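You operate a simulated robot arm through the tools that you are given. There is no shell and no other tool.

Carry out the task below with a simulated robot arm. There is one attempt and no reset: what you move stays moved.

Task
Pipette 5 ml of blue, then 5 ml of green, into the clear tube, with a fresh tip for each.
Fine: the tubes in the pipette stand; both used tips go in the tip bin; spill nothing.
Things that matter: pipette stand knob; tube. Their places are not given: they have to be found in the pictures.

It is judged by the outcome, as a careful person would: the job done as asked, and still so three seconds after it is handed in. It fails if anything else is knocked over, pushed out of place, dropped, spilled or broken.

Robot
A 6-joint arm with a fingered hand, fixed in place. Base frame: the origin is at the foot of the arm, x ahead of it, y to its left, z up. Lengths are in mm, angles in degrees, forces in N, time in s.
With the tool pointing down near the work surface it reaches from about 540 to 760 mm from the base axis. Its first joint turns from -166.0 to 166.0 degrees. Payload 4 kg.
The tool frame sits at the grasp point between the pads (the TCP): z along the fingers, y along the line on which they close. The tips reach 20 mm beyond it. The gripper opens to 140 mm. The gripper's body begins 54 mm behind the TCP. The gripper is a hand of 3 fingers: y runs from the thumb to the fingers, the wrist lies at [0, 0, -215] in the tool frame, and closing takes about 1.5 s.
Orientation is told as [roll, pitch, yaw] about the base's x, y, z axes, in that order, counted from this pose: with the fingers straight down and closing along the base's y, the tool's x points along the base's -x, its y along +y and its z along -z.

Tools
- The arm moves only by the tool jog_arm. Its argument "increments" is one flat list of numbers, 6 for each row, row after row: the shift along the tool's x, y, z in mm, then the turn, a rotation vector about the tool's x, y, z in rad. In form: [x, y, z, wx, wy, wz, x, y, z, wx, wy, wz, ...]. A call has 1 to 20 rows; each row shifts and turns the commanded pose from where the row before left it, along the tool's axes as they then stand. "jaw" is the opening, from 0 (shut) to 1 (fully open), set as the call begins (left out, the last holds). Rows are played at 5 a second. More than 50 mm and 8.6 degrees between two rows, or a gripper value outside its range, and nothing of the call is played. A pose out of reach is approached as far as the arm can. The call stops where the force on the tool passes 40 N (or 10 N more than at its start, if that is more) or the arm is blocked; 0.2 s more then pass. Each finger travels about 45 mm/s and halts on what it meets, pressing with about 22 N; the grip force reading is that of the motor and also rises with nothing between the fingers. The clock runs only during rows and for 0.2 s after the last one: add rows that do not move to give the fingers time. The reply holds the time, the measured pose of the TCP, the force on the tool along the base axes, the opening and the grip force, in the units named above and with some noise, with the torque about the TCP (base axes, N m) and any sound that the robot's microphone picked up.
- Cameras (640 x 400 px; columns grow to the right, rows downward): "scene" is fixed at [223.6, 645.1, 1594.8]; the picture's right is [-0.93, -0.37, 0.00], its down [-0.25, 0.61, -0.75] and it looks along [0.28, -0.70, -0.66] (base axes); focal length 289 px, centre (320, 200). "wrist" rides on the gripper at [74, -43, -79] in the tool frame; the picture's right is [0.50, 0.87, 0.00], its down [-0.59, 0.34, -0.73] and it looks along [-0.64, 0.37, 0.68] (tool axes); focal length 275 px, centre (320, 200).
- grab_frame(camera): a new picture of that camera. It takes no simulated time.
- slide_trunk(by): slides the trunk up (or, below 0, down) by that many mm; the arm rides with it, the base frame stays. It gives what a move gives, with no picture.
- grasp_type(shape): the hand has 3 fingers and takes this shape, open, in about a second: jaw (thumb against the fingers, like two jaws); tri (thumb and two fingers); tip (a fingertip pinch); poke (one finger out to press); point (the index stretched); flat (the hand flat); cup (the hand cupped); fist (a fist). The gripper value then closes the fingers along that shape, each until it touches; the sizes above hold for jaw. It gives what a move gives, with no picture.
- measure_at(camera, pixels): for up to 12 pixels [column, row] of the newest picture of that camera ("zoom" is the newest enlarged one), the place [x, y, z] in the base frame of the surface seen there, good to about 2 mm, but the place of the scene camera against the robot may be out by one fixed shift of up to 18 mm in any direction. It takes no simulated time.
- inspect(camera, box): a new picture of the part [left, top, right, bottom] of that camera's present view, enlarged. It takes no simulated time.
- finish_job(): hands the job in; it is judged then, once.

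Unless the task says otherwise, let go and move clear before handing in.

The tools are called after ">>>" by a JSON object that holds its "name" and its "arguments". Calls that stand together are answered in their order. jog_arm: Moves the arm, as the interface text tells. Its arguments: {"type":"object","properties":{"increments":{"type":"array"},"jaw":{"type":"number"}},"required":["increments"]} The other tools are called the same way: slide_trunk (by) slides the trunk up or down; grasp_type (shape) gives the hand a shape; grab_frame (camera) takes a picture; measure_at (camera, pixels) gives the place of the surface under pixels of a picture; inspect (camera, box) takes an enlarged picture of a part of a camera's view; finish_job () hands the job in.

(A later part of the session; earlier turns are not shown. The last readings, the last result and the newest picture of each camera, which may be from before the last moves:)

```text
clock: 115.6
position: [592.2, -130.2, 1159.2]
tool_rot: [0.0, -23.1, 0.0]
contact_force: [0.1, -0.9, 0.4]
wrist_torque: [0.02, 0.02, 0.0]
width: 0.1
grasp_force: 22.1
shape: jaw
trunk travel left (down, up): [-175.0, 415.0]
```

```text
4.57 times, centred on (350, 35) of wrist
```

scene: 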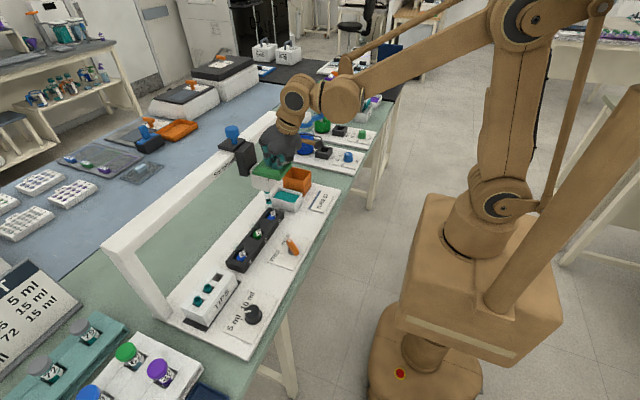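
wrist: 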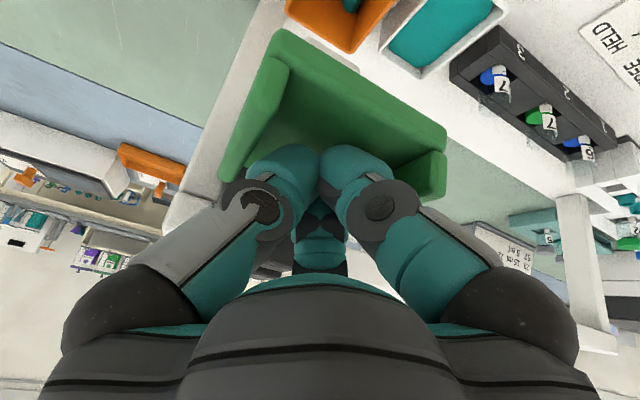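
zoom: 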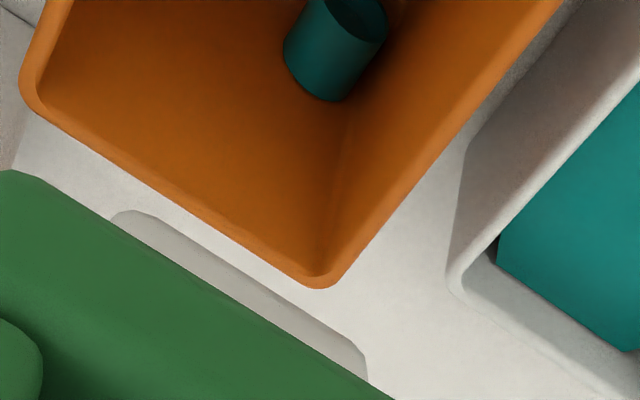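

The used tip lies in the bin (teal at zoom (335,50)), the nozzle is bare and the bin hasn't moved. Now I'll slide the carriage back in +y to the second tip (y ≈ 381).

>>> {"name": "jog_arm", "arguments": {"increments": [0, 5, 0, 0, 0, 0, 0, 5, 0, 0, 0, 0, 0, 12, 0, 0, 0, 0, 0, 12, 0, 0, 0, 0, 0, 12, 0, 0, 0, 0, 0, 12, 0, 0, 0, 0, 0, 12, 0, 0, 0, 0, 0, 12, 0, 0, 0, 0, 0, 12, 0, 0, 0, 0, 0, 12, 0, 0, 0, 0, 0, 12, 0, 0, 0, 0, 0, 12, 0, 0, 0, 0, 0, 12, 0, 0, 0, 0, 0, 12, 0, 0, 0, 0, 0, 12, 0, 0, 0, 0, 0, 12, 0, 0, 0, 0, 0, 12, 0, 0, 0, 0, 0, 12, 0, 0, 0, 0, 0, 12, 0, 0, 0, 0, 0, 8, 0, 0, 0, 0]}}

>>> {"name": "grab_frame", "arguments": {"camera": "wrist"}}

```text
clock: 119.8
position: [593.0, 90.6, 1157.7]
tool_rot: [0.1, -23.1, 0.0]
contact_force: [0.3, 0.1, 0.4]
wrist_torque: [-0.03, 0.01, 0.01]
width: 0.2
grasp_force: 21.9
shape: jaw
trunk travel left (down, up): [-175.0, 415.0]
```

```text
taken
```

wrist: 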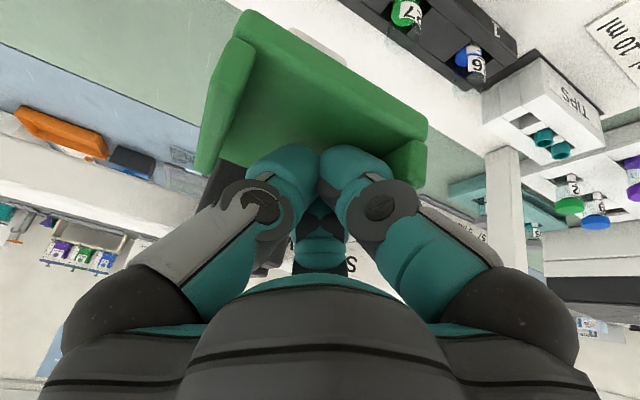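

The carriage is following well. I'll continue in +y, slowing down toward the tip rack.

>>> {"name": "jog_arm", "arguments": {"increments": [0, 12, 0, 0, 0, 0, 0, 12, 0, 0, 0, 0, 0, 12, 0, 0, 0, 0, 0, 12, 0, 0, 0, 0, 0, 12, 0, 0, 0, 0, 0, 12, 0, 0, 0, 0, 0, 12, 0, 0, 0, 0, 0, 12, 0, 0, 0, 0, 0, 12, 0, 0, 0, 0, 0, 12, 0, 0, 0, 0, 0, 12, 0, 0, 0, 0, 0, 12, 0, 0, 0, 0, 0, 12, 0, 0, 0, 0, 0, 12, 0, 0, 0, 0, 0, 12, 0, 0, 0, 0, 0, 12, 0, 0, 0, 0, 0, 12, 0, 0, 0, 0, 0, 12, 0, 0, 0, 0, 0, 12, 0, 0, 0, 0, 0, 12, 0, 0, 0, 0]}}

>>> {"name": "jog_arm", "arguments": {"increments": [0, 12, 0, 0, 0, 0, 0, 10, 0, 0, 0, 0, 0, 10, 0, 0, 0, 0, 0, 8, 0, 0, 0, 0, 0, 6, 0, 0, 0, 0, 0, 4, 0, 0, 0, 0, 0, 3, 0, 0, 0, 0, 0, 1.5, 0, 0, 0, 0]}}

>>> {"name": "inspect", "arguments": {"camera": "wrist", "box": [200, 0, 460, 180]}}

>>> {"name": "grab_frame", "arguments": {"camera": "wrist"}}

```text
clock: 124.0
position: [592.6, 330.4, 1158.1]
tool_rot: [0.0, -23.2, 0.1]
contact_force: [-0.1, 0.0, 0.0]
wrist_torque: [-0.03, -0.01, -0.01]
width: 0.0
grasp_force: 21.8
shape: jaw
trunk travel left (down, up): [-175.0, 415.0]
```

```text
clock: 125.8
position: [592.1, 385.0, 1158.6]
tool_rot: [-0.1, -23.2, 0.1]
contact_force: [0.3, -0.1, -0.1]
wrist_torque: [0.02, 0.01, -0.02]
width: 0.1
grasp_force: 22.2
shape: jaw
trunk travel left (down, up): [-175.0, 415.0]
```

```text
2.22 times, centred on (330, 90) of wrist
```

zoom: 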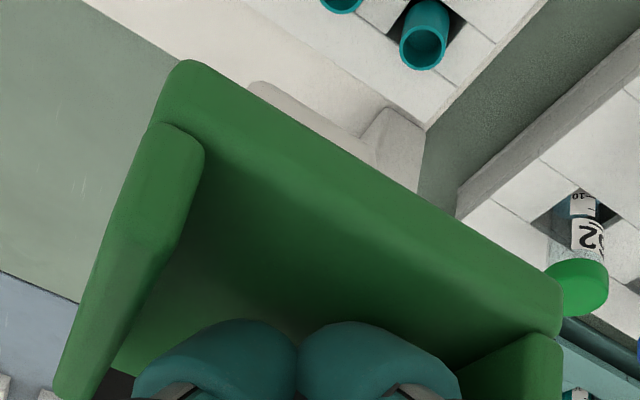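

```text
taken
```

wrist: 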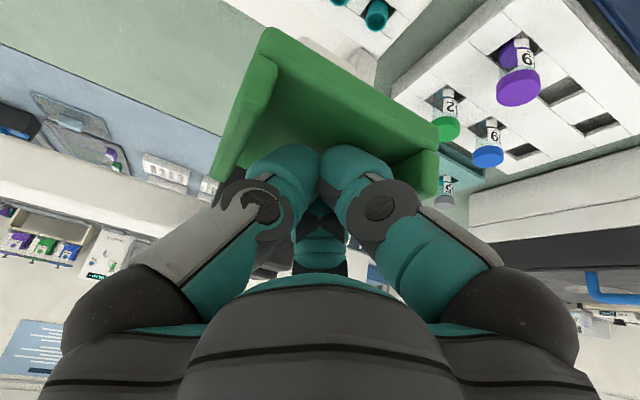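

I'll measure the tray corners and barrel edges to see how they line up with tip B at y ≈ 381.

>>> {"name": "inspect", "arguments": {"camera": "wrist", "box": [200, 0, 460, 180]}}

>>> {"name": "measure_at", "arguments": {"camera": "zoom", "pixels": [[170, 78], [162, 92], [158, 112], [558, 305], [559, 325], [556, 345], [255, 90], [262, 98], [310, 115], [365, 150], [372, 162], [425, 45]]}}

```text
2.22 times, centred on (330, 90) of wrist
```

zoom: 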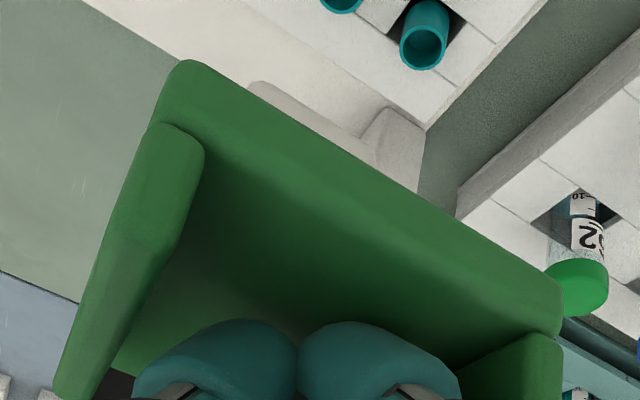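

```text
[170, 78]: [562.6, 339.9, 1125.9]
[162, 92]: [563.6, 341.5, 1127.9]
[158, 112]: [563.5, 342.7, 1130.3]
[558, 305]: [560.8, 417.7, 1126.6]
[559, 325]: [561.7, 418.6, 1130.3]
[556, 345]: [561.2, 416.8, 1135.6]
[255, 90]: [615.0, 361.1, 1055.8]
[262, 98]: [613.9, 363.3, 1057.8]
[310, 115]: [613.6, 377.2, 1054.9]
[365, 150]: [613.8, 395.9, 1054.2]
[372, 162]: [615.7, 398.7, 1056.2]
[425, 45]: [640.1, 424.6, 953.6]
```

The barrel spans y ≈ 361–399 (centre ≈ 380), about 1 mm short of the tip at 381. I'll nudge +1 mm, then centre the fingers and push down to near the tip.

>>> {"name": "jog_arm", "arguments": {"increments": [0, 1, 0, 0, 0, 0, 0, 0, 0, 0, 0, 0, 0, -5, 0, 0, 0, 0, 4.65, 0, 11.07, 0, 0, 0, 4.65, 0, 11.07, 0, 0, 0, 4.65, 0, 11.07, 0, 0, 0, 4.65, 0, 11.07, 0, 0, 0, 4.65, 0, 11.07, 0, 0, 0]}}

>>> {"name": "inspect", "arguments": {"camera": "scene", "box": [140, 220, 260, 320]}}

```text
clock: 127.6
position: [592.2, 380.2, 1097.9]
tool_rot: [0.1, -23.3, 0.0]
contact_force: [-0.6, -0.5, 4.5]
wrist_torque: [-0.03, 0.03, -0.01]
width: 0.1
grasp_force: 21.2
shape: jaw
trunk travel left (down, up): [-175.0, 415.0]
```

```text
4.00 times, centred on (200, 270) of scene
```

zoom: 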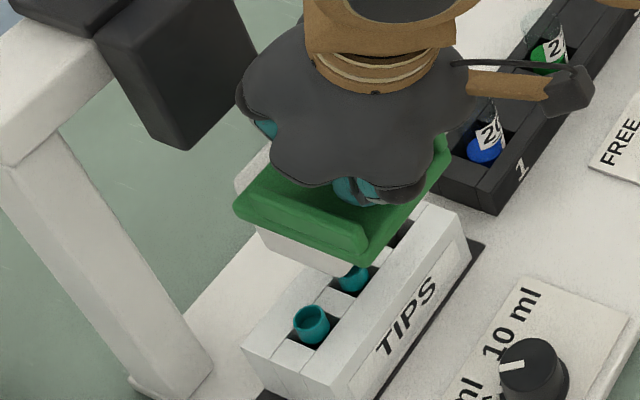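

The nozzle sits above the second tip at zoom (352,272). I'll push down and press firmly to seat it, up to the 40 N stop.

>>> {"name": "jog_arm", "arguments": {"increments": [2.33, 0, 5.53, 0, 0, 0, 2.33, 0, 5.53, 0, 0, 0, 2.33, 0, 5.53, 0, 0, 0, 1.55, 0, 3.69, 0, 0, 0, 1.16, 0, 2.76, 0, 0, 0]}}

>>> {"name": "jog_arm", "arguments": {"increments": [0.78, 0, 1.84, 0, 0, 0, 0.39, 0, 0.92, 0, 0, 0, 0.39, 0, 0.92, 0, 0, 0, 0.39, 0, 0.92, 0, 0, 0, 0.39, 0, 0.92, 0, 0, 0]}}

>>> {"name": "jog_arm", "arguments": {"increments": [0, 0, 0, 0, 0, 0, 0, 0, 0, 0, 0, 0, 0, 0, 0, 0, 0, 0]}}

```text
clock: 128.8
position: [591.9, 381.4, 1073.2]
tool_rot: [0.1, -23.4, 0.0]
contact_force: [0.1, 0.7, 18.4]
wrist_torque: [0.01, 0.04, -0.01]
width: 0.0
grasp_force: 21.4
shape: jaw
trunk travel left (down, up): [-175.0, 415.0]
```

```text
clock: 129.4
position: [591.9, 380.9, 1073.8]
tool_rot: [0.3, -23.5, 0.1]
contact_force: [-1.9, 1.4, 28.9]
wrist_torque: [-0.01, 0.05, 0.03]
width: 0.1
grasp_force: 21.7
shape: jaw
trunk travel left (down, up): [-175.0, 415.0]
stopped in row 3: the force on the tool passed its limit at 43 N (the readings are from after the stop); the commanded pose is now the measured one
```

```text
clock: 130.2
position: [590.8, 381.1, 1073.5]
tool_rot: [0.2, -23.5, 0.1]
contact_force: [1.7, 7.0, 38.1]
wrist_torque: [0.07, 0.0, 0.01]
width: 0.2
grasp_force: 22.1
shape: jaw
trunk travel left (down, up): [-175.0, 415.0]
```

A firm push of 38–43 N is applied. I'll rise slowly and check that the second tip has come along.

>>> {"name": "jog_arm", "arguments": {"increments": [-3.9, 0, -9.2, 0, 0, 0, -7.8, 0, -18.4, 0, 0, 0, -7.8, 0, -18.4, 0, 0, 0, -7.8, 0, -18.4, 0, 0, 0, -6.6, 0, -15.7, 0, 0, 0, 0, 0, 0, 0, 0, 0]}}

>>> {"name": "inspect", "arguments": {"camera": "scene", "box": [150, 210, 260, 310]}}

>>> {"name": "grab_frame", "arguments": {"camera": "wrist"}}

```text
clock: 131.6
position: [591.7, 381.7, 1157.6]
tool_rot: [0.2, -23.4, 0.1]
contact_force: [0.1, 0.5, -0.2]
wrist_torque: [0.03, 0.01, 0.0]
width: 0.1
grasp_force: 21.8
shape: jaw
trunk travel left (down, up): [-175.0, 415.0]
```

```text
4.00 times, centred on (205, 260) of scene
```

zoom: 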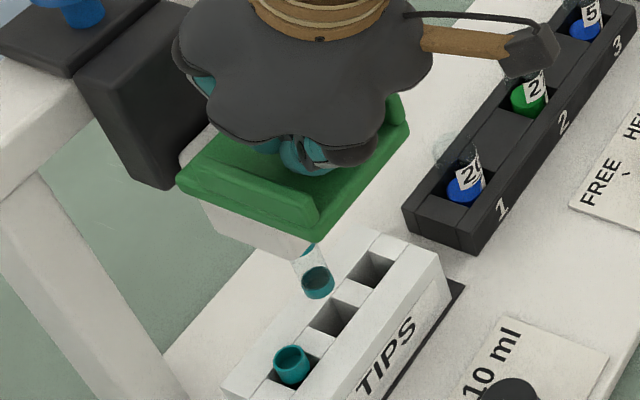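

```text
taken
```

wrist: 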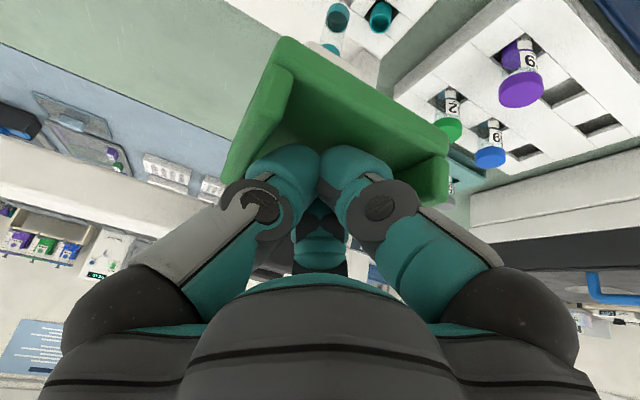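

The second tip is on the nozzle and slot B is empty. I'll slide to the green tube (y ≈ 155.5).

>>> {"name": "jog_arm", "arguments": {"increments": [0, -5, 0, 0, 0, 0, 0, -5, 0, 0, 0, 0, 0, -10, 0, 0, 0, 0, 0, -10, 0, 0, 0, 0, 0, -10, 0, 0, 0, 0, 0, -10, 0, 0, 0, 0, 0, -10, 0, 0, 0, 0, 0, -10, 0, 0, 0, 0, 0, -10, 0, 0, 0, 0, 0, -10, 0, 0, 0, 0, 0, -10, 0, 0, 0, 0, 0, -10, 0, 0, 0, 0, 0, -10, 0, 0, 0, 0, 0, -10, 0, 0, 0, 0, 0, -10, 0, 0, 0, 0, 0, -10, 0, 0, 0, 0, 0, -10, 0, 0, 0, 0, 0, -10, 0, 0, 0, 0, 0, -10, 0, 0, 0, 0, 0, -10, 0, 0, 0, 0]}}

>>> {"name": "jog_arm", "arguments": {"increments": [0, -10, 0, 0, 0, 0, 0, -10, 0, 0, 0, 0, 0, -8, 0, 0, 0, 0, 0, -6, 0, 0, 0, 0, 0, -4, 0, 0, 0, 0, 0, -2, 0, 0, 0, 0]}}

>>> {"name": "grab_frame", "arguments": {"camera": "wrist"}}

>>> {"name": "inspect", "arguments": {"camera": "wrist", "box": [310, 0, 370, 50]}}

>>> {"name": "inspect", "arguments": {"camera": "scene", "box": [190, 160, 310, 270]}}

```text
clock: 135.8
position: [594.6, 191.2, 1157.7]
tool_rot: [0.0, -23.3, 0.0]
contact_force: [0.8, 0.3, 0.7]
wrist_torque: [0.0, 0.0, -0.02]
width: 0.2
grasp_force: 21.3
shape: jaw
trunk travel left (down, up): [-175.0, 415.0]
```

```text
clock: 137.2
position: [593.6, 150.8, 1157.7]
tool_rot: [0.1, -23.4, 0.0]
contact_force: [0.1, -0.6, -0.4]
wrist_torque: [-0.05, 0.02, 0.02]
width: 0.0
grasp_force: 21.6
shape: jaw
trunk travel left (down, up): [-175.0, 415.0]
```

```text
taken
```

wrist: 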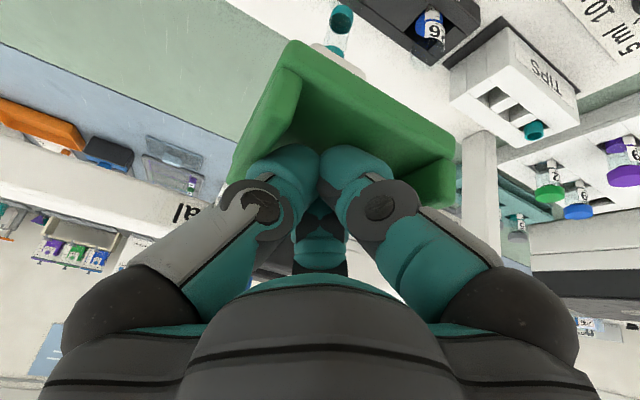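

```text
8.00 times, centred on (340, 25) of wrist
```

zoom: 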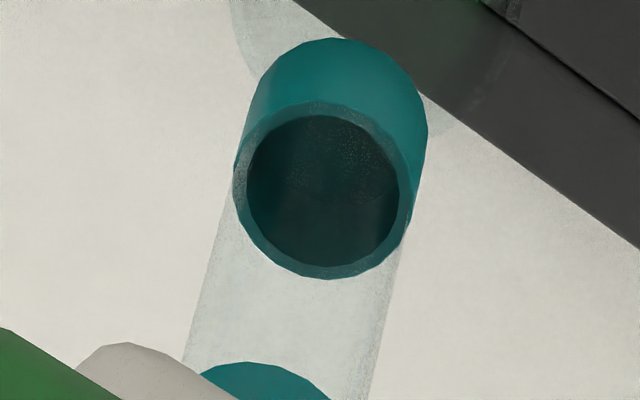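

```text
3.64 times, centred on (250, 215) of scene
```

zoom: 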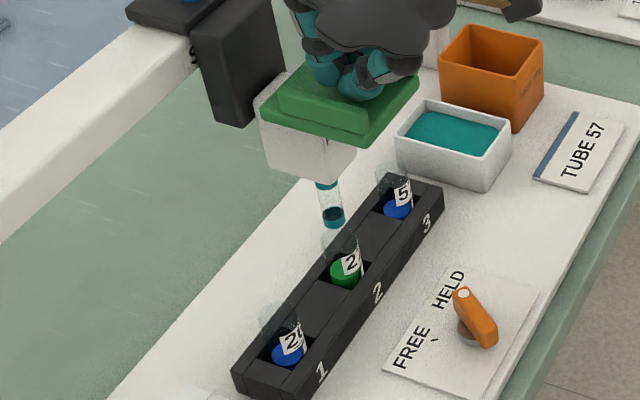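

I'll measure the tip and tray y relative to the green tube before lowering.

>>> {"name": "measure_at", "arguments": {"camera": "wrist", "pixels": [[287, 46], [282, 54], [278, 66], [453, 143], [455, 148], [454, 158], [334, 25], [350, 20], [341, 12], [331, 20], [340, 32]]}}

>>> {"name": "inspect", "arguments": {"camera": "wrist", "box": [315, 0, 375, 50]}}

>>> {"name": "measure_at", "arguments": {"camera": "zoom", "pixels": [[197, 190], [368, 190], [280, 108], [280, 270], [215, 130], [350, 240]]}}

```text
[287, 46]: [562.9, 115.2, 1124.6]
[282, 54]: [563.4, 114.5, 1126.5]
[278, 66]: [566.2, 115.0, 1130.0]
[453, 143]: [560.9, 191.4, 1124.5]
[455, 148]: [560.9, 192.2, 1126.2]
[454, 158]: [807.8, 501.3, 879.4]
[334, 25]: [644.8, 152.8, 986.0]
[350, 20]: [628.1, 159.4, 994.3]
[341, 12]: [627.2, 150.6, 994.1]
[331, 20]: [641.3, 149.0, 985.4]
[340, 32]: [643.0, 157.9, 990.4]
```

```text
8.00 times, centred on (345, 25) of wrist
```

zoom: 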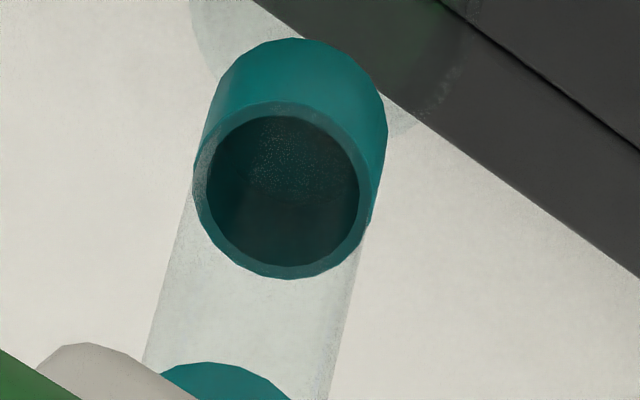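

```text
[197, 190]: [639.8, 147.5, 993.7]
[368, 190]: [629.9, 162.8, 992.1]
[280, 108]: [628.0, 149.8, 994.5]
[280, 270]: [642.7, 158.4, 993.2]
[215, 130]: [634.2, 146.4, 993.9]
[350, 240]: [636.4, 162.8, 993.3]
```

The tip centre is at (635.5,154.8), aligned with tube 2 at 155.5. I'll lower into the tube mouth, check, then go on.

>>> {"name": "jog_arm", "arguments": {"increments": [0, 4, 0, 0, 0, 0, 3.1, 0, 7.38, 0, 0, 0, 3.1, 0, 7.38, 0, 0, 0, 3.1, 0, 7.38, 0, 0, 0, 3.1, 0, 7.38, 0, 0, 0]}}

>>> {"name": "inspect", "arguments": {"camera": "wrist", "box": [290, 0, 390, 70]}}

>>> {"name": "inspect", "arguments": {"camera": "scene", "box": [220, 190, 300, 260]}}

```text
clock: 138.4
position: [593.7, 155.7, 1126.1]
tool_rot: [0.2, -23.3, 0.1]
contact_force: [-1.4, 0.9, 4.5]
wrist_torque: [0.0, 0.01, 0.01]
width: 0.0
grasp_force: 21.7
shape: jaw
trunk travel left (down, up): [-175.0, 415.0]
```

```text
5.71 times, centred on (340, 35) of wrist
```

zoom: 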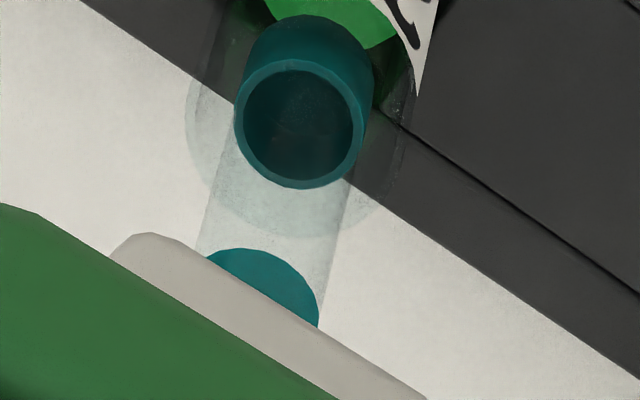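

```text
5.71 times, centred on (260, 225) of scene
```

zoom: 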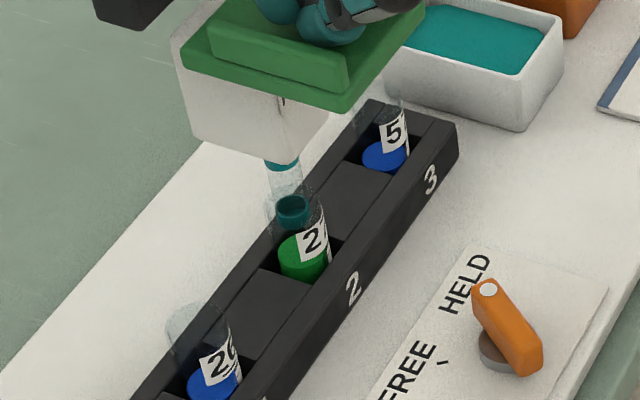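

The tip sits centrally in the green tube's mouth. I'll push on to the stop to draw, as with the blue.

>>> {"name": "jog_arm", "arguments": {"increments": [2.33, 0, 5.53, 0, 0, 0, 2.33, 0, 5.53, 0, 0, 0, 2.33, 0, 5.53, 0, 0, 0, 2.33, 0, 5.53, 0, 0, 0, 2.33, 0, 5.53, 0, 0, 0, 2.33, 0, 5.53, 0, 0, 0, 2.33, 0, 5.53, 0, 0, 0, 1.16, 0, 2.76, 0, 0, 0, 1.16, 0, 2.76, 0, 0, 0]}}

>>> {"name": "jog_arm", "arguments": {"increments": [0.78, 0, 1.84, 0, 0, 0, 0.78, 0, 1.84, 0, 0, 0, 0.39, 0, 0.92, 0, 0, 0, 0, 0, 0, 0, 0, 0, 0, 0, 0, 0, 0, 0]}}

>>> {"name": "inspect", "arguments": {"camera": "scene", "box": [230, 210, 280, 260]}}

```text
clock: 140.4
position: [593.6, 156.7, 1077.2]
tool_rot: [0.2, -23.5, 0.0]
contact_force: [2.2, -1.5, 5.7]
wrist_torque: [-0.07, -0.05, 0.0]
width: 0.0
grasp_force: 21.9
shape: jaw
trunk travel left (down, up): [-175.0, 415.0]
```

```text
clock: 141.6
position: [593.9, 156.1, 1075.0]
tool_rot: [0.0, -23.4, 0.0]
contact_force: [1.3, 0.0, 13.0]
wrist_torque: [-0.04, -0.03, 0.0]
width: 0.0
grasp_force: 22.3
shape: jaw
trunk travel left (down, up): [-175.0, 415.0]
```

```text
8.00 times, centred on (255, 235) of scene
```

zoom: 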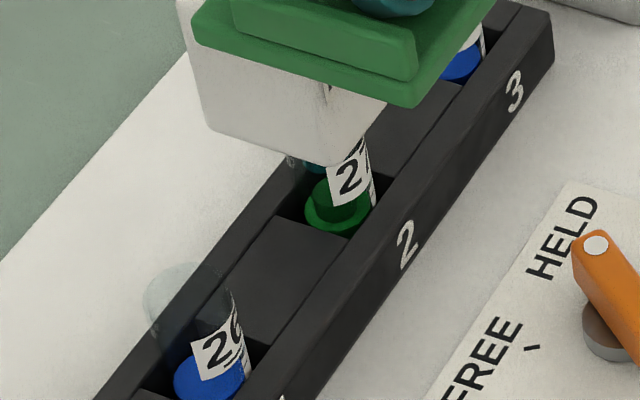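

Green shows inside the tip above the tube's surface. I'll press to about the same 20–25 N as before and hold to be sure the draw is complete.

>>> {"name": "jog_arm", "arguments": {"increments": [0.39, 0, 0.92, 0, 0, 0, 0.39, 0, 0.92, 0, 0, 0, 0, 0, 0, 0, 0, 0, 0, 0, 0, 0, 0, 0, 0, 0, 0, 0, 0, 0]}}

>>> {"name": "jog_arm", "arguments": {"increments": [-3.1, 0, -7.38, 0, 0, 0, -3.1, 0, -7.38, 0, 0, 0, -3.1, 0, -7.38, 0, 0, 0, -3.1, 0, -7.38, 0, 0, 0, -3.1, 0, -7.38, 0, 0, 0, -3.1, 0, -7.38, 0, 0, 0, -3.1, 0, -7.38, 0, 0, 0, -3.1, 0, -7.38, 0, 0, 0, -3.1, 0, -7.38, 0, 0, 0, -3.1, 0, -7.38, 0, 0, 0, -2, 0, -4.8, 0, 0, 0, 0, 0, 0, 0, 0, 0, 0, 0, 0, 0, 0, 0]}}

>>> {"name": "inspect", "arguments": {"camera": "wrist", "box": [290, 0, 390, 70]}}

>>> {"name": "inspect", "arguments": {"camera": "scene", "box": [210, 180, 300, 260]}}

```text
clock: 142.8
position: [591.9, 157.0, 1073.0]
tool_rot: [0.1, -23.5, -0.1]
contact_force: [7.2, 2.2, 34.8]
wrist_torque: [-0.03, -0.1, 0.01]
width: 0.0
grasp_force: 22.0
shape: jaw
trunk travel left (down, up): [-175.0, 415.0]
```

```text
clock: 145.6
position: [592.6, 155.5, 1156.0]
tool_rot: [0.2, -23.5, 0.1]
contact_force: [-0.3, -0.3, 0.5]
wrist_torque: [0.03, 0.0, 0.0]
width: 0.0
grasp_force: 22.0
shape: jaw
trunk travel left (down, up): [-175.0, 415.0]
```

```text
5.71 times, centred on (340, 35) of wrist
```

zoom: 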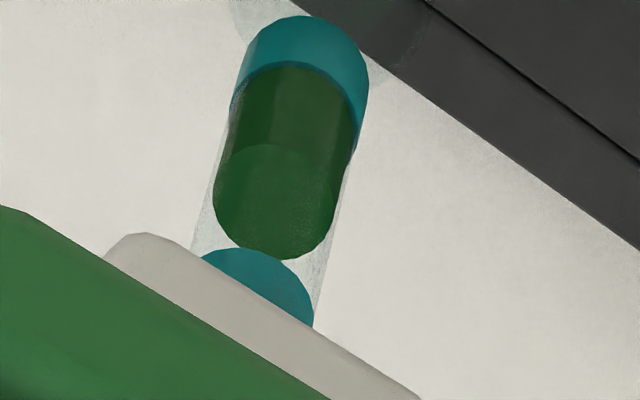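

```text
5.00 times, centred on (255, 220) of scene
```

zoom: 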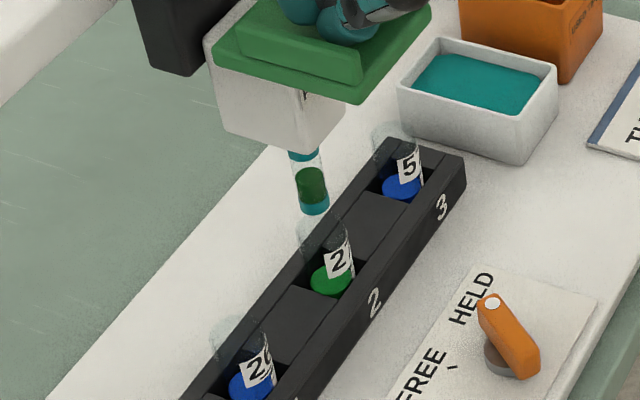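

The tip holds a green column of the same size as the blue one, with no drip. I'll slide it to tube 57 (y ≈ 65.5).

>>> {"name": "jog_arm", "arguments": {"increments": [-0.6, -4, -1.4, 0, 0, 0, 0, -8, 0, 0, 0, 0, 0, -8, 0, 0, 0, 0, 0, -8, 0, 0, 0, 0, 0, -8, 0, 0, 0, 0, 0, -8, 0, 0, 0, 0, 0, -8, 0, 0, 0, 0, 0, -8, 0, 0, 0, 0, 0, -8, 0, 0, 0, 0, 0, -8, 0, 0, 0, 0, 0, -7, 0, 0, 0, 0, 0, -5, 0, 0, 0, 0, 0, -3, 0, 0, 0, 0, 0, -1, 0, 0, 0, 0]}}

>>> {"name": "grab_frame", "arguments": {"camera": "wrist"}}

>>> {"name": "inspect", "arguments": {"camera": "wrist", "box": [315, 0, 375, 50]}}

>>> {"name": "measure_at", "arguments": {"camera": "wrist", "pixels": [[287, 46], [282, 54], [278, 66], [451, 143], [453, 148], [454, 152], [350, 20], [341, 12], [331, 18], [335, 40]]}}

```text
clock: 148.6
position: [592.8, 64.6, 1158.0]
tool_rot: [0.1, -23.3, 0.2]
contact_force: [0.2, 0.7, 0.3]
wrist_torque: [0.02, 0.0, 0.04]
width: 0.1
grasp_force: 21.6
shape: jaw
trunk travel left (down, up): [-175.0, 415.0]
```

```text
taken
```

wrist: 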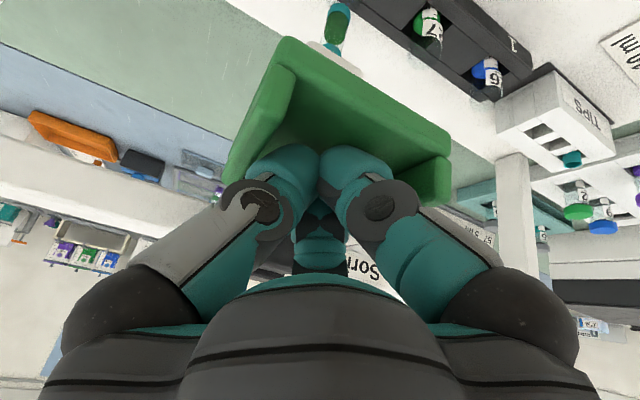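

```text
8.00 times, centred on (345, 25) of wrist
```

zoom: 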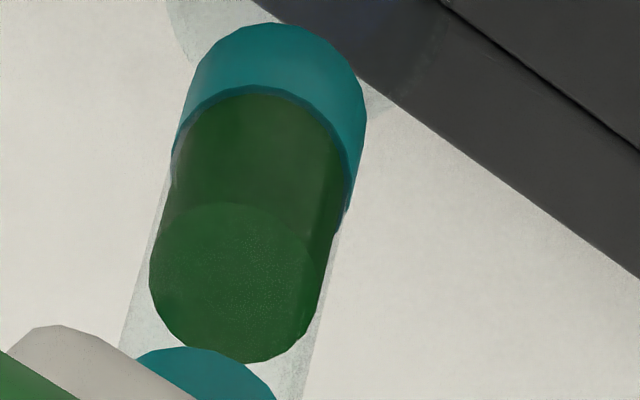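

```text
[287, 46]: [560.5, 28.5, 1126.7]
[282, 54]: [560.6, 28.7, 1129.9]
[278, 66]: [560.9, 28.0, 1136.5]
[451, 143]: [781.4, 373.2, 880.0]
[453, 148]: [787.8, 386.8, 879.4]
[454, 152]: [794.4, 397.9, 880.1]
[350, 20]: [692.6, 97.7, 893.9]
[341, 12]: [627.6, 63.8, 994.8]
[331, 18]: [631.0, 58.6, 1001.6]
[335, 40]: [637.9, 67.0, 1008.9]
```

I'll measure the tip's collar edges and tray edges more exactly here.

>>> {"name": "measure_at", "arguments": {"camera": "zoom", "pixels": [[176, 150], [190, 90], [355, 170], [362, 120], [270, 90], [275, 40], [165, 230], [320, 280]]}}

>>> {"name": "measure_at", "arguments": {"camera": "wrist", "pixels": [[283, 42], [279, 47], [275, 56], [447, 136], [449, 141], [450, 146], [448, 156]]}}

>>> {"name": "inspect", "arguments": {"camera": "scene", "box": [225, 160, 315, 240]}}

```text
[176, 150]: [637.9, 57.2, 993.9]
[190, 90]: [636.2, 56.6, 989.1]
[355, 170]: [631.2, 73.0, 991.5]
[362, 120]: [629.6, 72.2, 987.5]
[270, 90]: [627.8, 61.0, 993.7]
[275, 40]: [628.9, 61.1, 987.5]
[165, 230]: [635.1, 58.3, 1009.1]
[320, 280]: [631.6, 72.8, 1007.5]
```

```text
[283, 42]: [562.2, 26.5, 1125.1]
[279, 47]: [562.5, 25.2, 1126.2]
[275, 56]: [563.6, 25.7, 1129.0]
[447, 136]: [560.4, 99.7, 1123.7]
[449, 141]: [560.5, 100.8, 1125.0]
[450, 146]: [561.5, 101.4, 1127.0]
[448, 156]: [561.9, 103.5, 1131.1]
```

```text
5.00 times, centred on (270, 200) of scene
```

zoom: 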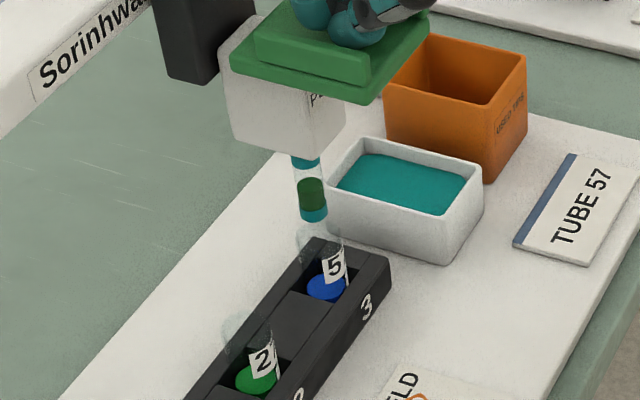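

The tip centre is at y ≈ 65, matching tube 57 at 65.5. I'll lower it into the mouth and check, then dispense.

>>> {"name": "jog_arm", "arguments": {"increments": [0, 3, 0, 0, 0, 0, 3.1, 0, 7.38, 0, 0, 0, 3.1, 0, 7.38, 0, 0, 0, 3.1, 0, 7.38, 0, 0, 0, 3.1, 0, 7.38, 0, 0, 0]}}

>>> {"name": "inspect", "arguments": {"camera": "wrist", "box": [290, 0, 390, 70]}}

>>> {"name": "inspect", "arguments": {"camera": "scene", "box": [230, 170, 310, 240]}}

```text
clock: 149.8
position: [592.2, 67.1, 1126.0]
tool_rot: [0.0, -23.4, 0.1]
contact_force: [-0.1, 0.9, 4.5]
wrist_torque: [0.0, 0.0, -0.02]
width: 0.0
grasp_force: 21.9
shape: jaw
trunk travel left (down, up): [-175.0, 415.0]
```

```text
5.71 times, centred on (340, 35) of wrist
```

zoom: 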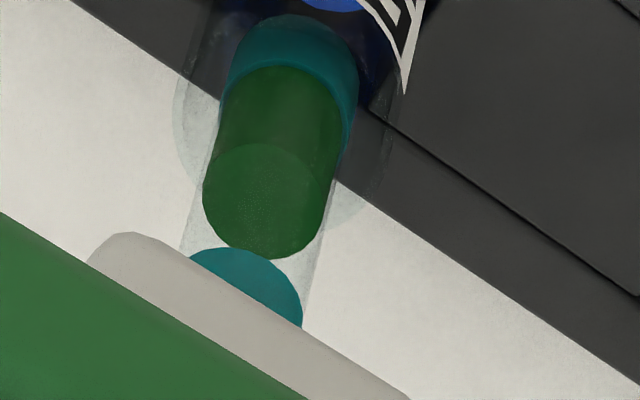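

```text
5.71 times, centred on (270, 205) of scene
```

zoom: 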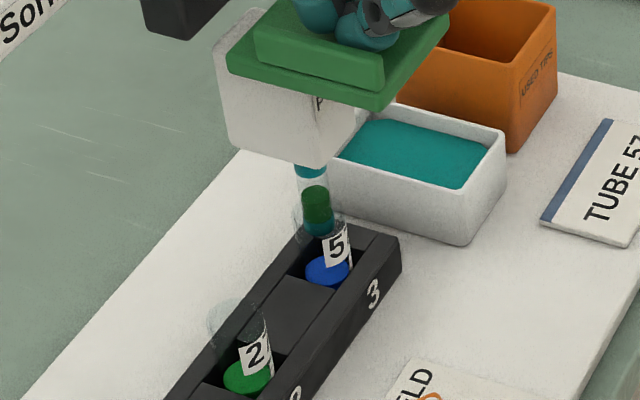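

The tip with green is inside tube 57's mouth and centred. I'll go down to the stop with about the same force as the first dispense (20 N).

>>> {"name": "jog_arm", "arguments": {"increments": [2.33, 0, 5.53, 0, 0, 0, 2.33, 0, 5.53, 0, 0, 0, 2.33, 0, 5.53, 0, 0, 0, 2.33, 0, 5.53, 0, 0, 0, 2.33, 0, 5.53, 0, 0, 0, 2.33, 0, 5.53, 0, 0, 0, 2.33, 0, 5.53, 0, 0, 0, 1.16, 0, 2.76, 0, 0, 0, 1.16, 0, 2.76, 0, 0, 0]}}

>>> {"name": "jog_arm", "arguments": {"increments": [0.78, 0, 1.84, 0, 0, 0, 0.78, 0, 1.84, 0, 0, 0, 0.39, 0, 0.92, 0, 0, 0, 0, 0, 0, 0, 0, 0, 0, 0, 0, 0, 0, 0]}}

>>> {"name": "inspect", "arguments": {"camera": "scene", "box": [240, 190, 300, 240]}}

```text
clock: 151.8
position: [593.9, 66.4, 1077.1]
tool_rot: [0.2, -23.4, 0.0]
contact_force: [-1.9, 0.9, 6.1]
wrist_torque: [-0.05, 0.03, -0.01]
width: 0.0
grasp_force: 21.8
shape: jaw
trunk travel left (down, up): [-175.0, 415.0]
```

```text
clock: 153.0
position: [592.4, 66.0, 1073.4]
tool_rot: [0.1, -23.5, 0.1]
contact_force: [1.1, 1.9, 19.5]
wrist_torque: [0.01, 0.02, -0.03]
width: 0.1
grasp_force: 21.9
shape: jaw
trunk travel left (down, up): [-175.0, 415.0]
```

```text
8.00 times, centred on (270, 215) of scene
```

zoom: 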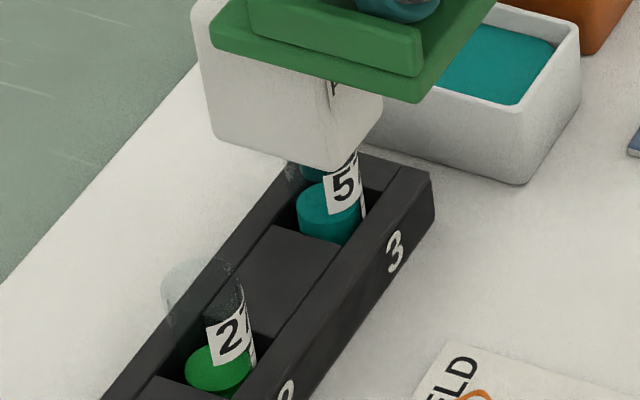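

Tube 57 is now teal (blue plus green) with a higher level, so the second 5 ml is in. I'll hold a moment, rise slowly and check the tip is empty.

>>> {"name": "jog_arm", "arguments": {"increments": [0, 0, 0, 0, 0, 0, 0, 0, 0, 0, 0, 0, 0, 0, 0, 0, 0, 0]}}

>>> {"name": "jog_arm", "arguments": {"increments": [-3.1, 0, -7.38, 0, 0, 0, -3.1, 0, -7.38, 0, 0, 0, -3.1, 0, -7.38, 0, 0, 0, -3.1, 0, -7.38, 0, 0, 0, -3.1, 0, -7.38, 0, 0, 0, -3.1, 0, -7.38, 0, 0, 0, -3.1, 0, -7.38, 0, 0, 0, -3.1, 0, -7.38, 0, 0, 0, -3.1, 0, -7.38, 0, 0, 0, -3.1, 0, -7.38, 0, 0, 0, -2.5, 0, -6, 0, 0, 0, 0, 0, 0, 0, 0, 0, 0, 0, 0, 0, 0, 0]}}

>>> {"name": "inspect", "arguments": {"camera": "wrist", "box": [290, 0, 390, 70]}}

>>> {"name": "inspect", "arguments": {"camera": "scene", "box": [220, 160, 310, 250]}}

```text
clock: 153.8
position: [593.2, 67.2, 1073.6]
tool_rot: [0.1, -23.4, 0.2]
contact_force: [2.4, 2.1, 19.7]
wrist_torque: [0.03, 0.0, 0.0]
width: 0.2
grasp_force: 22.0
shape: jaw
trunk travel left (down, up): [-175.0, 415.0]
```

```text
clock: 156.6
position: [593.4, 66.6, 1160.4]
tool_rot: [0.1, -23.4, 0.1]
contact_force: [-0.2, -0.8, 0.7]
wrist_torque: [-0.01, -0.02, -0.01]
width: 0.0
grasp_force: 22.0
shape: jaw
trunk travel left (down, up): [-175.0, 415.0]
```

```text
5.71 times, centred on (340, 35) of wrist
```

zoom: 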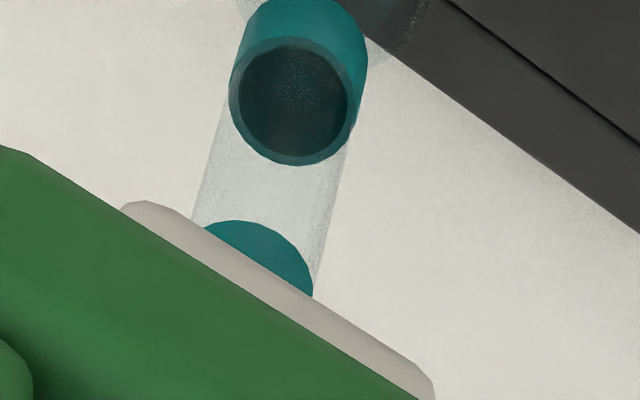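

```text
4.44 times, centred on (265, 205) of scene
```

zoom: 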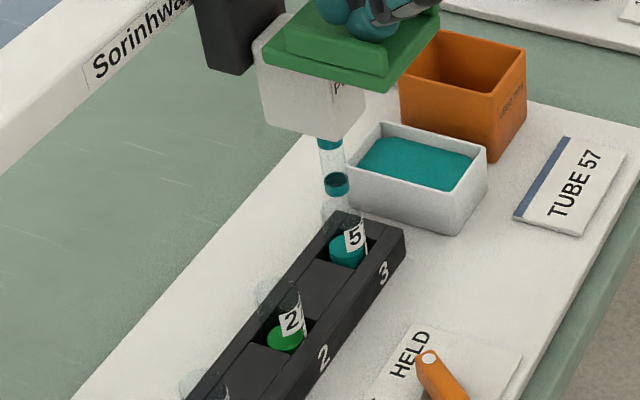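

The second tip is empty and the tubes are in place. I'll slide to the bin again.

>>> {"name": "jog_arm", "arguments": {"increments": [0, -4, 0, 0, 0, 0, 0, -10, 0, 0, 0, 0, 0, -10, 0, 0, 0, 0, 0, -10, 0, 0, 0, 0, 0, -10, 0, 0, 0, 0, 0, -10, 0, 0, 0, 0, 0, -10, 0, 0, 0, 0, 0, -10, 0, 0, 0, 0, 0, -10, 0, 0, 0, 0, 0, -10, 0, 0, 0, 0, 0, -10, 0, 0, 0, 0, 0, -10, 0, 0, 0, 0, 0, -10, 0, 0, 0, 0, 0, -10, 0, 0, 0, 0, 0, -10, 0, 0, 0, 0, 0, -10, 0, 0, 0, 0, 0, -10, 0, 0, 0, 0, 0, -8, 0, 0, 0, 0]}}

>>> {"name": "jog_arm", "arguments": {"increments": [0, -8, 0, 0, 0, 0, 0, -7, 0, 0, 0, 0, 0, -5, 0, 0, 0, 0, 0, -3, 0, 0, 0, 0, 0, -1, 0, 0, 0, 0]}}

>>> {"name": "grab_frame", "arguments": {"camera": "wrist"}}

>>> {"name": "inspect", "arguments": {"camera": "wrist", "box": [270, 0, 430, 80]}}

>>> {"name": "inspect", "arguments": {"camera": "scene", "box": [260, 120, 340, 210]}}

```text
clock: 160.4
position: [591.5, -105.9, 1161.1]
tool_rot: [0.0, -23.2, 0.1]
contact_force: [0.4, -0.9, -0.3]
wrist_torque: [-0.01, 0.0, 0.03]
width: 0.1
grasp_force: 21.7
shape: jaw
trunk travel left (down, up): [-175.0, 415.0]
```

```text
clock: 161.6
position: [592.1, -128.2, 1159.2]
tool_rot: [0.2, -23.4, 0.1]
contact_force: [-0.1, 0.5, -0.1]
wrist_torque: [0.0, 0.0, 0.01]
width: 0.0
grasp_force: 21.9
shape: jaw
trunk travel left (down, up): [-175.0, 415.0]
```

```text
taken
```

wrist: 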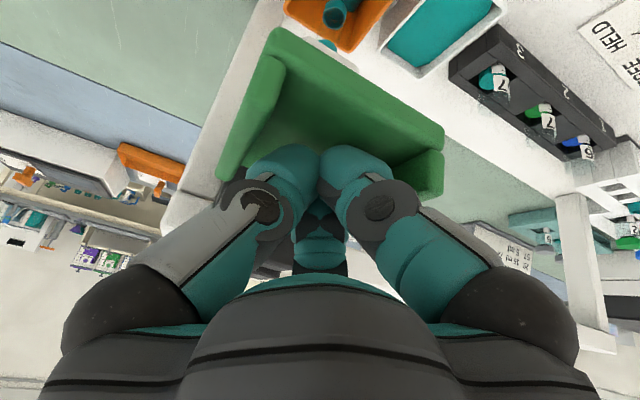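

```text
4.00 times, centred on (350, 40) of wrist
```

zoom: 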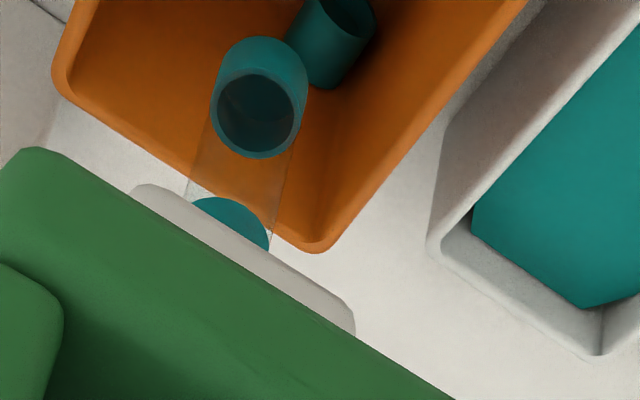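

```text
4.44 times, centred on (300, 165) of scene
```

zoom: 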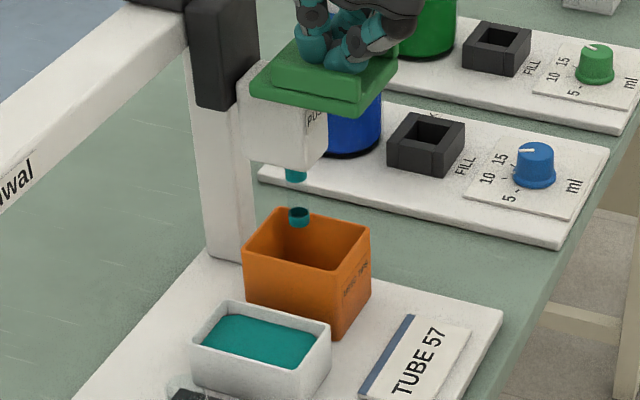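

I'll measure where the first tip lies in the bin and where the second tip hangs, to avoid one landing on the other.

>>> {"name": "measure_at", "arguments": {"camera": "wrist", "pixels": [[353, 10], [348, 16], [358, 12], [360, 4], [345, 10], [354, 20], [334, 15], [324, 25], [342, 22], [334, 36], [287, 22], [349, 100]]}}

>>> {"name": "inspect", "arguments": {"camera": "wrist", "box": [310, 0, 390, 40]}}

```text
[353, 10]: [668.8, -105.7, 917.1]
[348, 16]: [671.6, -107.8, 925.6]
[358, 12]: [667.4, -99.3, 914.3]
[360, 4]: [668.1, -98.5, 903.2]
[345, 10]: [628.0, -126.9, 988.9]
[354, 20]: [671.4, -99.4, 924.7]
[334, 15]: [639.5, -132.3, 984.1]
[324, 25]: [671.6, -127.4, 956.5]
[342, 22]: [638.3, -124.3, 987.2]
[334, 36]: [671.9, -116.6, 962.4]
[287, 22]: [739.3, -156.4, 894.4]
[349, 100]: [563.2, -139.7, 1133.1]
```

```text
8.00 times, centred on (350, 20) of wrist
```

zoom: 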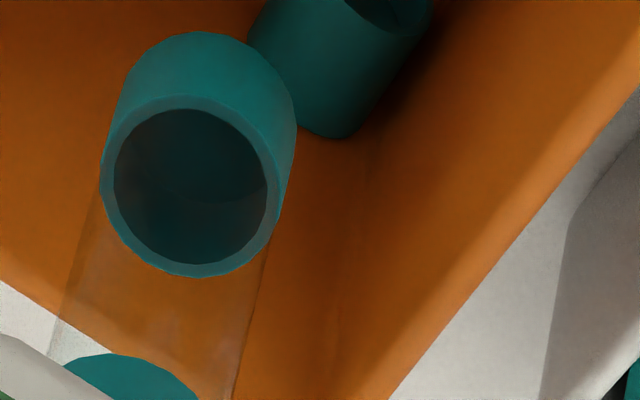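

The first tip seems to lean near the bin's back corner (around (667,−102)), but I can't see all of it. I'll back the hand out to look properly into the bin before lowering the second tip.

>>> {"name": "jog_arm", "arguments": {"increments": [-15.5, 2, -36.9, 0, 0, 0, 35.4, -9, -12, 0, 0, 0, 35.4, -9, -12, 0, 0, 0, 35.4, -9, -12, 0, 0, 0]}}

>>> {"name": "grab_frame", "arguments": {"camera": "wrist"}}

>>> {"name": "grab_frame", "arguments": {"camera": "scene"}}

```text
clock: 162.6
position: [479.5, -154.5, 1191.1]
tool_rot: [0.0, -23.4, 0.0]
contact_force: [-0.5, -0.1, 0.4]
wrist_torque: [0.05, -0.01, 0.0]
width: 0.0
grasp_force: 22.0
shape: jaw
trunk travel left (down, up): [-175.0, 415.0]
```

```text
taken
```

wrist: 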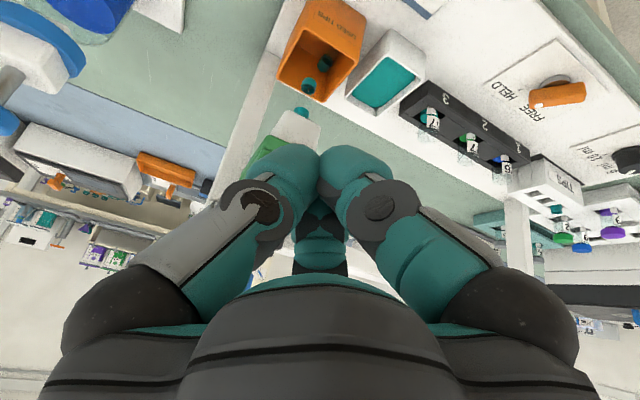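

```text
taken
```

scene: 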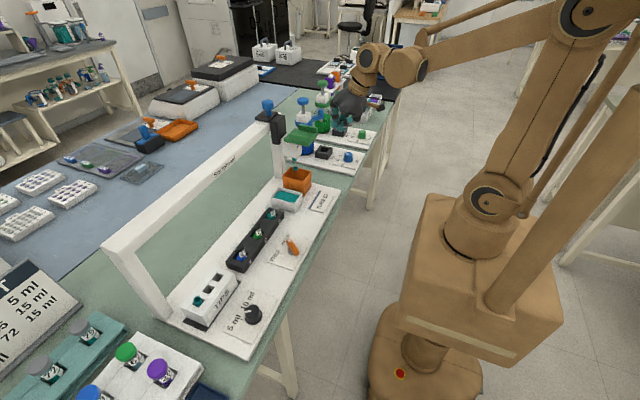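

The bin is now in view at (318,60) with teal visible inside. I'll zoom in and measure.

>>> {"name": "inspect", "arguments": {"camera": "wrist", "box": [270, 0, 370, 130]}}

>>> {"name": "inspect", "arguments": {"camera": "wrist", "box": [290, 40, 350, 110]}}

>>> {"name": "measure_at", "arguments": {"camera": "wrist", "pixels": [[310, 85], [308, 90], [312, 80], [322, 70], [325, 62], [327, 66], [320, 75], [303, 112], [300, 80], [335, 80], [315, 95]]}}

```text
3.08 times, centred on (320, 65) of wrist
```

zoom: 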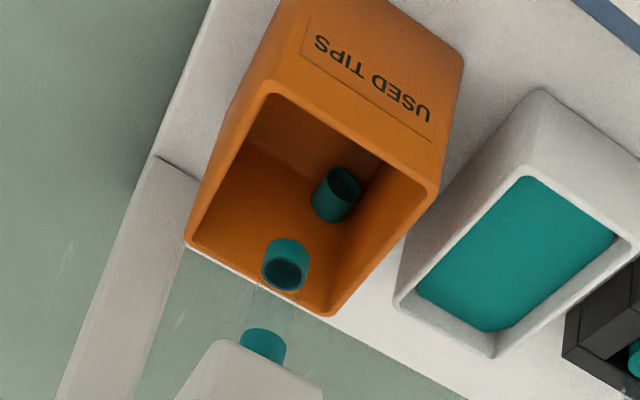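

```text
5.71 times, centred on (320, 75) of wrist
```

zoom: 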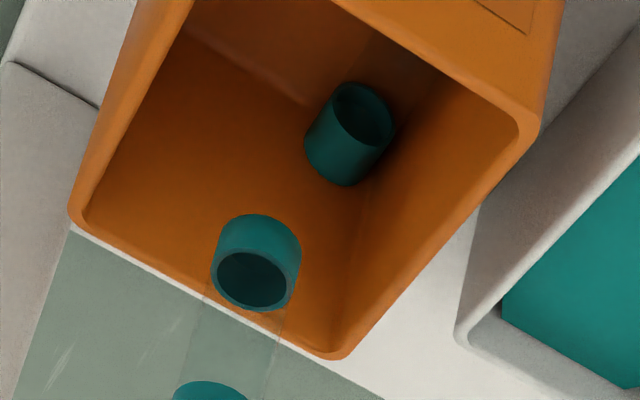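

```text
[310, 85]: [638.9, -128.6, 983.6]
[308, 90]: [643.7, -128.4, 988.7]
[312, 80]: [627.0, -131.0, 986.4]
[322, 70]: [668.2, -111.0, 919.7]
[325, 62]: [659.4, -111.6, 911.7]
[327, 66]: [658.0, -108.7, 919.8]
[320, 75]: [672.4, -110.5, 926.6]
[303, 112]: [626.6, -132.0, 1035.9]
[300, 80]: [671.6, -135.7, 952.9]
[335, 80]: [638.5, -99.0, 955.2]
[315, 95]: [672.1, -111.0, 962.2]
```

The first tip's teal cup lies near (660,−110) on the bin floor, and the second tip hangs at (638,−129), about 30 mm away. I'll go back into the tray and shift the carriage about 8 mm further in −y for extra room.

>>> {"name": "jog_arm", "arguments": {"increments": [-35.4, 9, 12, 0, 0, 0, -35.4, 9, 12, 0, 0, 0, -35.4, 7, 12, 0, 0, 0, 7.7, 0, 18.4, 0, 0, 0, 7.8, 0, 18.5, 0, 0, 0, 0, -4, 0, 0, 0, 0, 0, -4, 0, 0, 0, 0, 0, -3, 0, 0, 0, 0, 0, -2, 0, 0, 0, 0]}}

>>> {"name": "grab_frame", "arguments": {"camera": "wrist"}}

>>> {"name": "inspect", "arguments": {"camera": "wrist", "box": [270, 0, 430, 80]}}

>>> {"name": "measure_at", "arguments": {"camera": "wrist", "pixels": [[340, 12], [334, 22], [346, 20], [340, 30], [291, 14], [352, 56]]}}

```text
clock: 164.6
position: [593.2, -141.1, 1159.8]
tool_rot: [0.1, -23.4, 0.0]
contact_force: [0.2, 2.8, 1.3]
wrist_torque: [0.0, 0.02, 0.0]
width: 0.1
grasp_force: 21.8
shape: jaw
trunk travel left (down, up): [-175.0, 415.0]
```

```text
taken
```

wrist: 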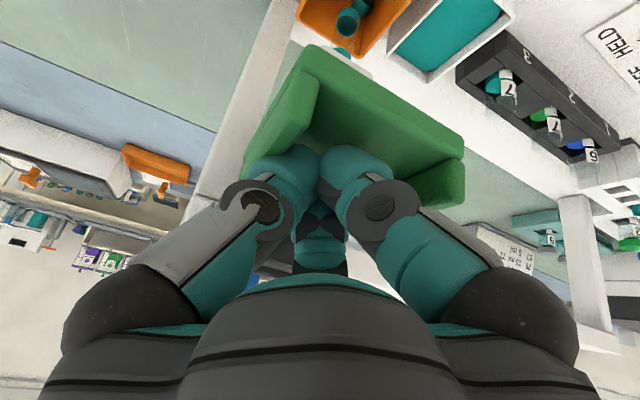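

```text
4.00 times, centred on (350, 40) of wrist
```

zoom: 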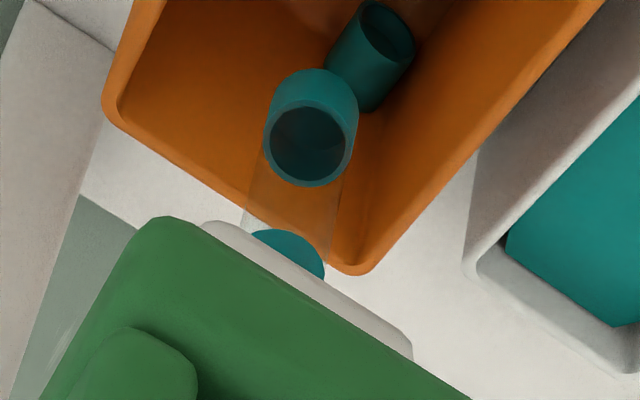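

```text
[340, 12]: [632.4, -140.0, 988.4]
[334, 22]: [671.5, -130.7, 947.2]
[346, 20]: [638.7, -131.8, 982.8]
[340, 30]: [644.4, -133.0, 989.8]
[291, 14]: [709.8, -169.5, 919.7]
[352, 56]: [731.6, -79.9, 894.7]
```

The carriage is at its end of travel (2.8 N resistance) with the tip at about (638,−132), clear of the first tip. I'll lower slowly, watching for any early contact.

>>> {"name": "jog_arm", "arguments": {"increments": [0, 4, 0, 0, 0, 0, 0, 1.5, 0, 0, 0, 0, 3.1, 0, 7.38, 0, 0, 0, 3.1, 0, 7.38, 0, 0, 0, 3.1, 0, 7.38, 0, 0, 0, 3.1, 0, 7.38, 0, 0, 0, 3.1, 0, 7.38, 0, 0, 0, 3.1, 0, 7.38, 0, 0, 0, 3.1, 0, 7.38, 0, 0, 0, 2.33, 0, 5.53, 0, 0, 0]}}

>>> {"name": "jog_arm", "arguments": {"increments": [1.55, 0, 3.69, 0, 0, 0, 1.55, 0, 3.69, 0, 0, 0, 1.16, 0, 2.76, 0, 0, 0, 1.16, 0, 2.76, 0, 0, 0]}}

>>> {"name": "inspect", "arguments": {"camera": "scene", "box": [270, 150, 330, 210]}}

```text
clock: 166.8
position: [594.0, -136.5, 1096.1]
tool_rot: [0.1, -23.4, 0.1]
contact_force: [-2.2, -0.6, 4.2]
wrist_torque: [-0.03, 0.07, 0.0]
width: 0.1
grasp_force: 22.1
shape: jaw
trunk travel left (down, up): [-175.0, 415.0]
```

```text
clock: 167.8
position: [594.4, -136.7, 1082.2]
tool_rot: [0.1, -23.4, 0.1]
contact_force: [1.4, -1.1, 5.8]
wrist_torque: [-0.01, -0.04, -0.01]
width: 0.1
grasp_force: 22.1
shape: jaw
trunk travel left (down, up): [-175.0, 415.0]
```

```text
6.67 times, centred on (300, 180) of scene
```

zoom: 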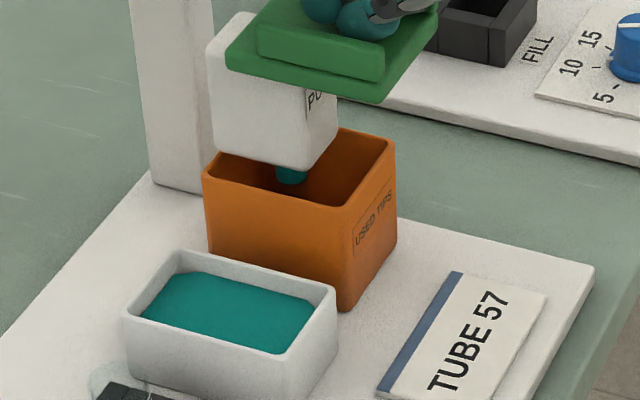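

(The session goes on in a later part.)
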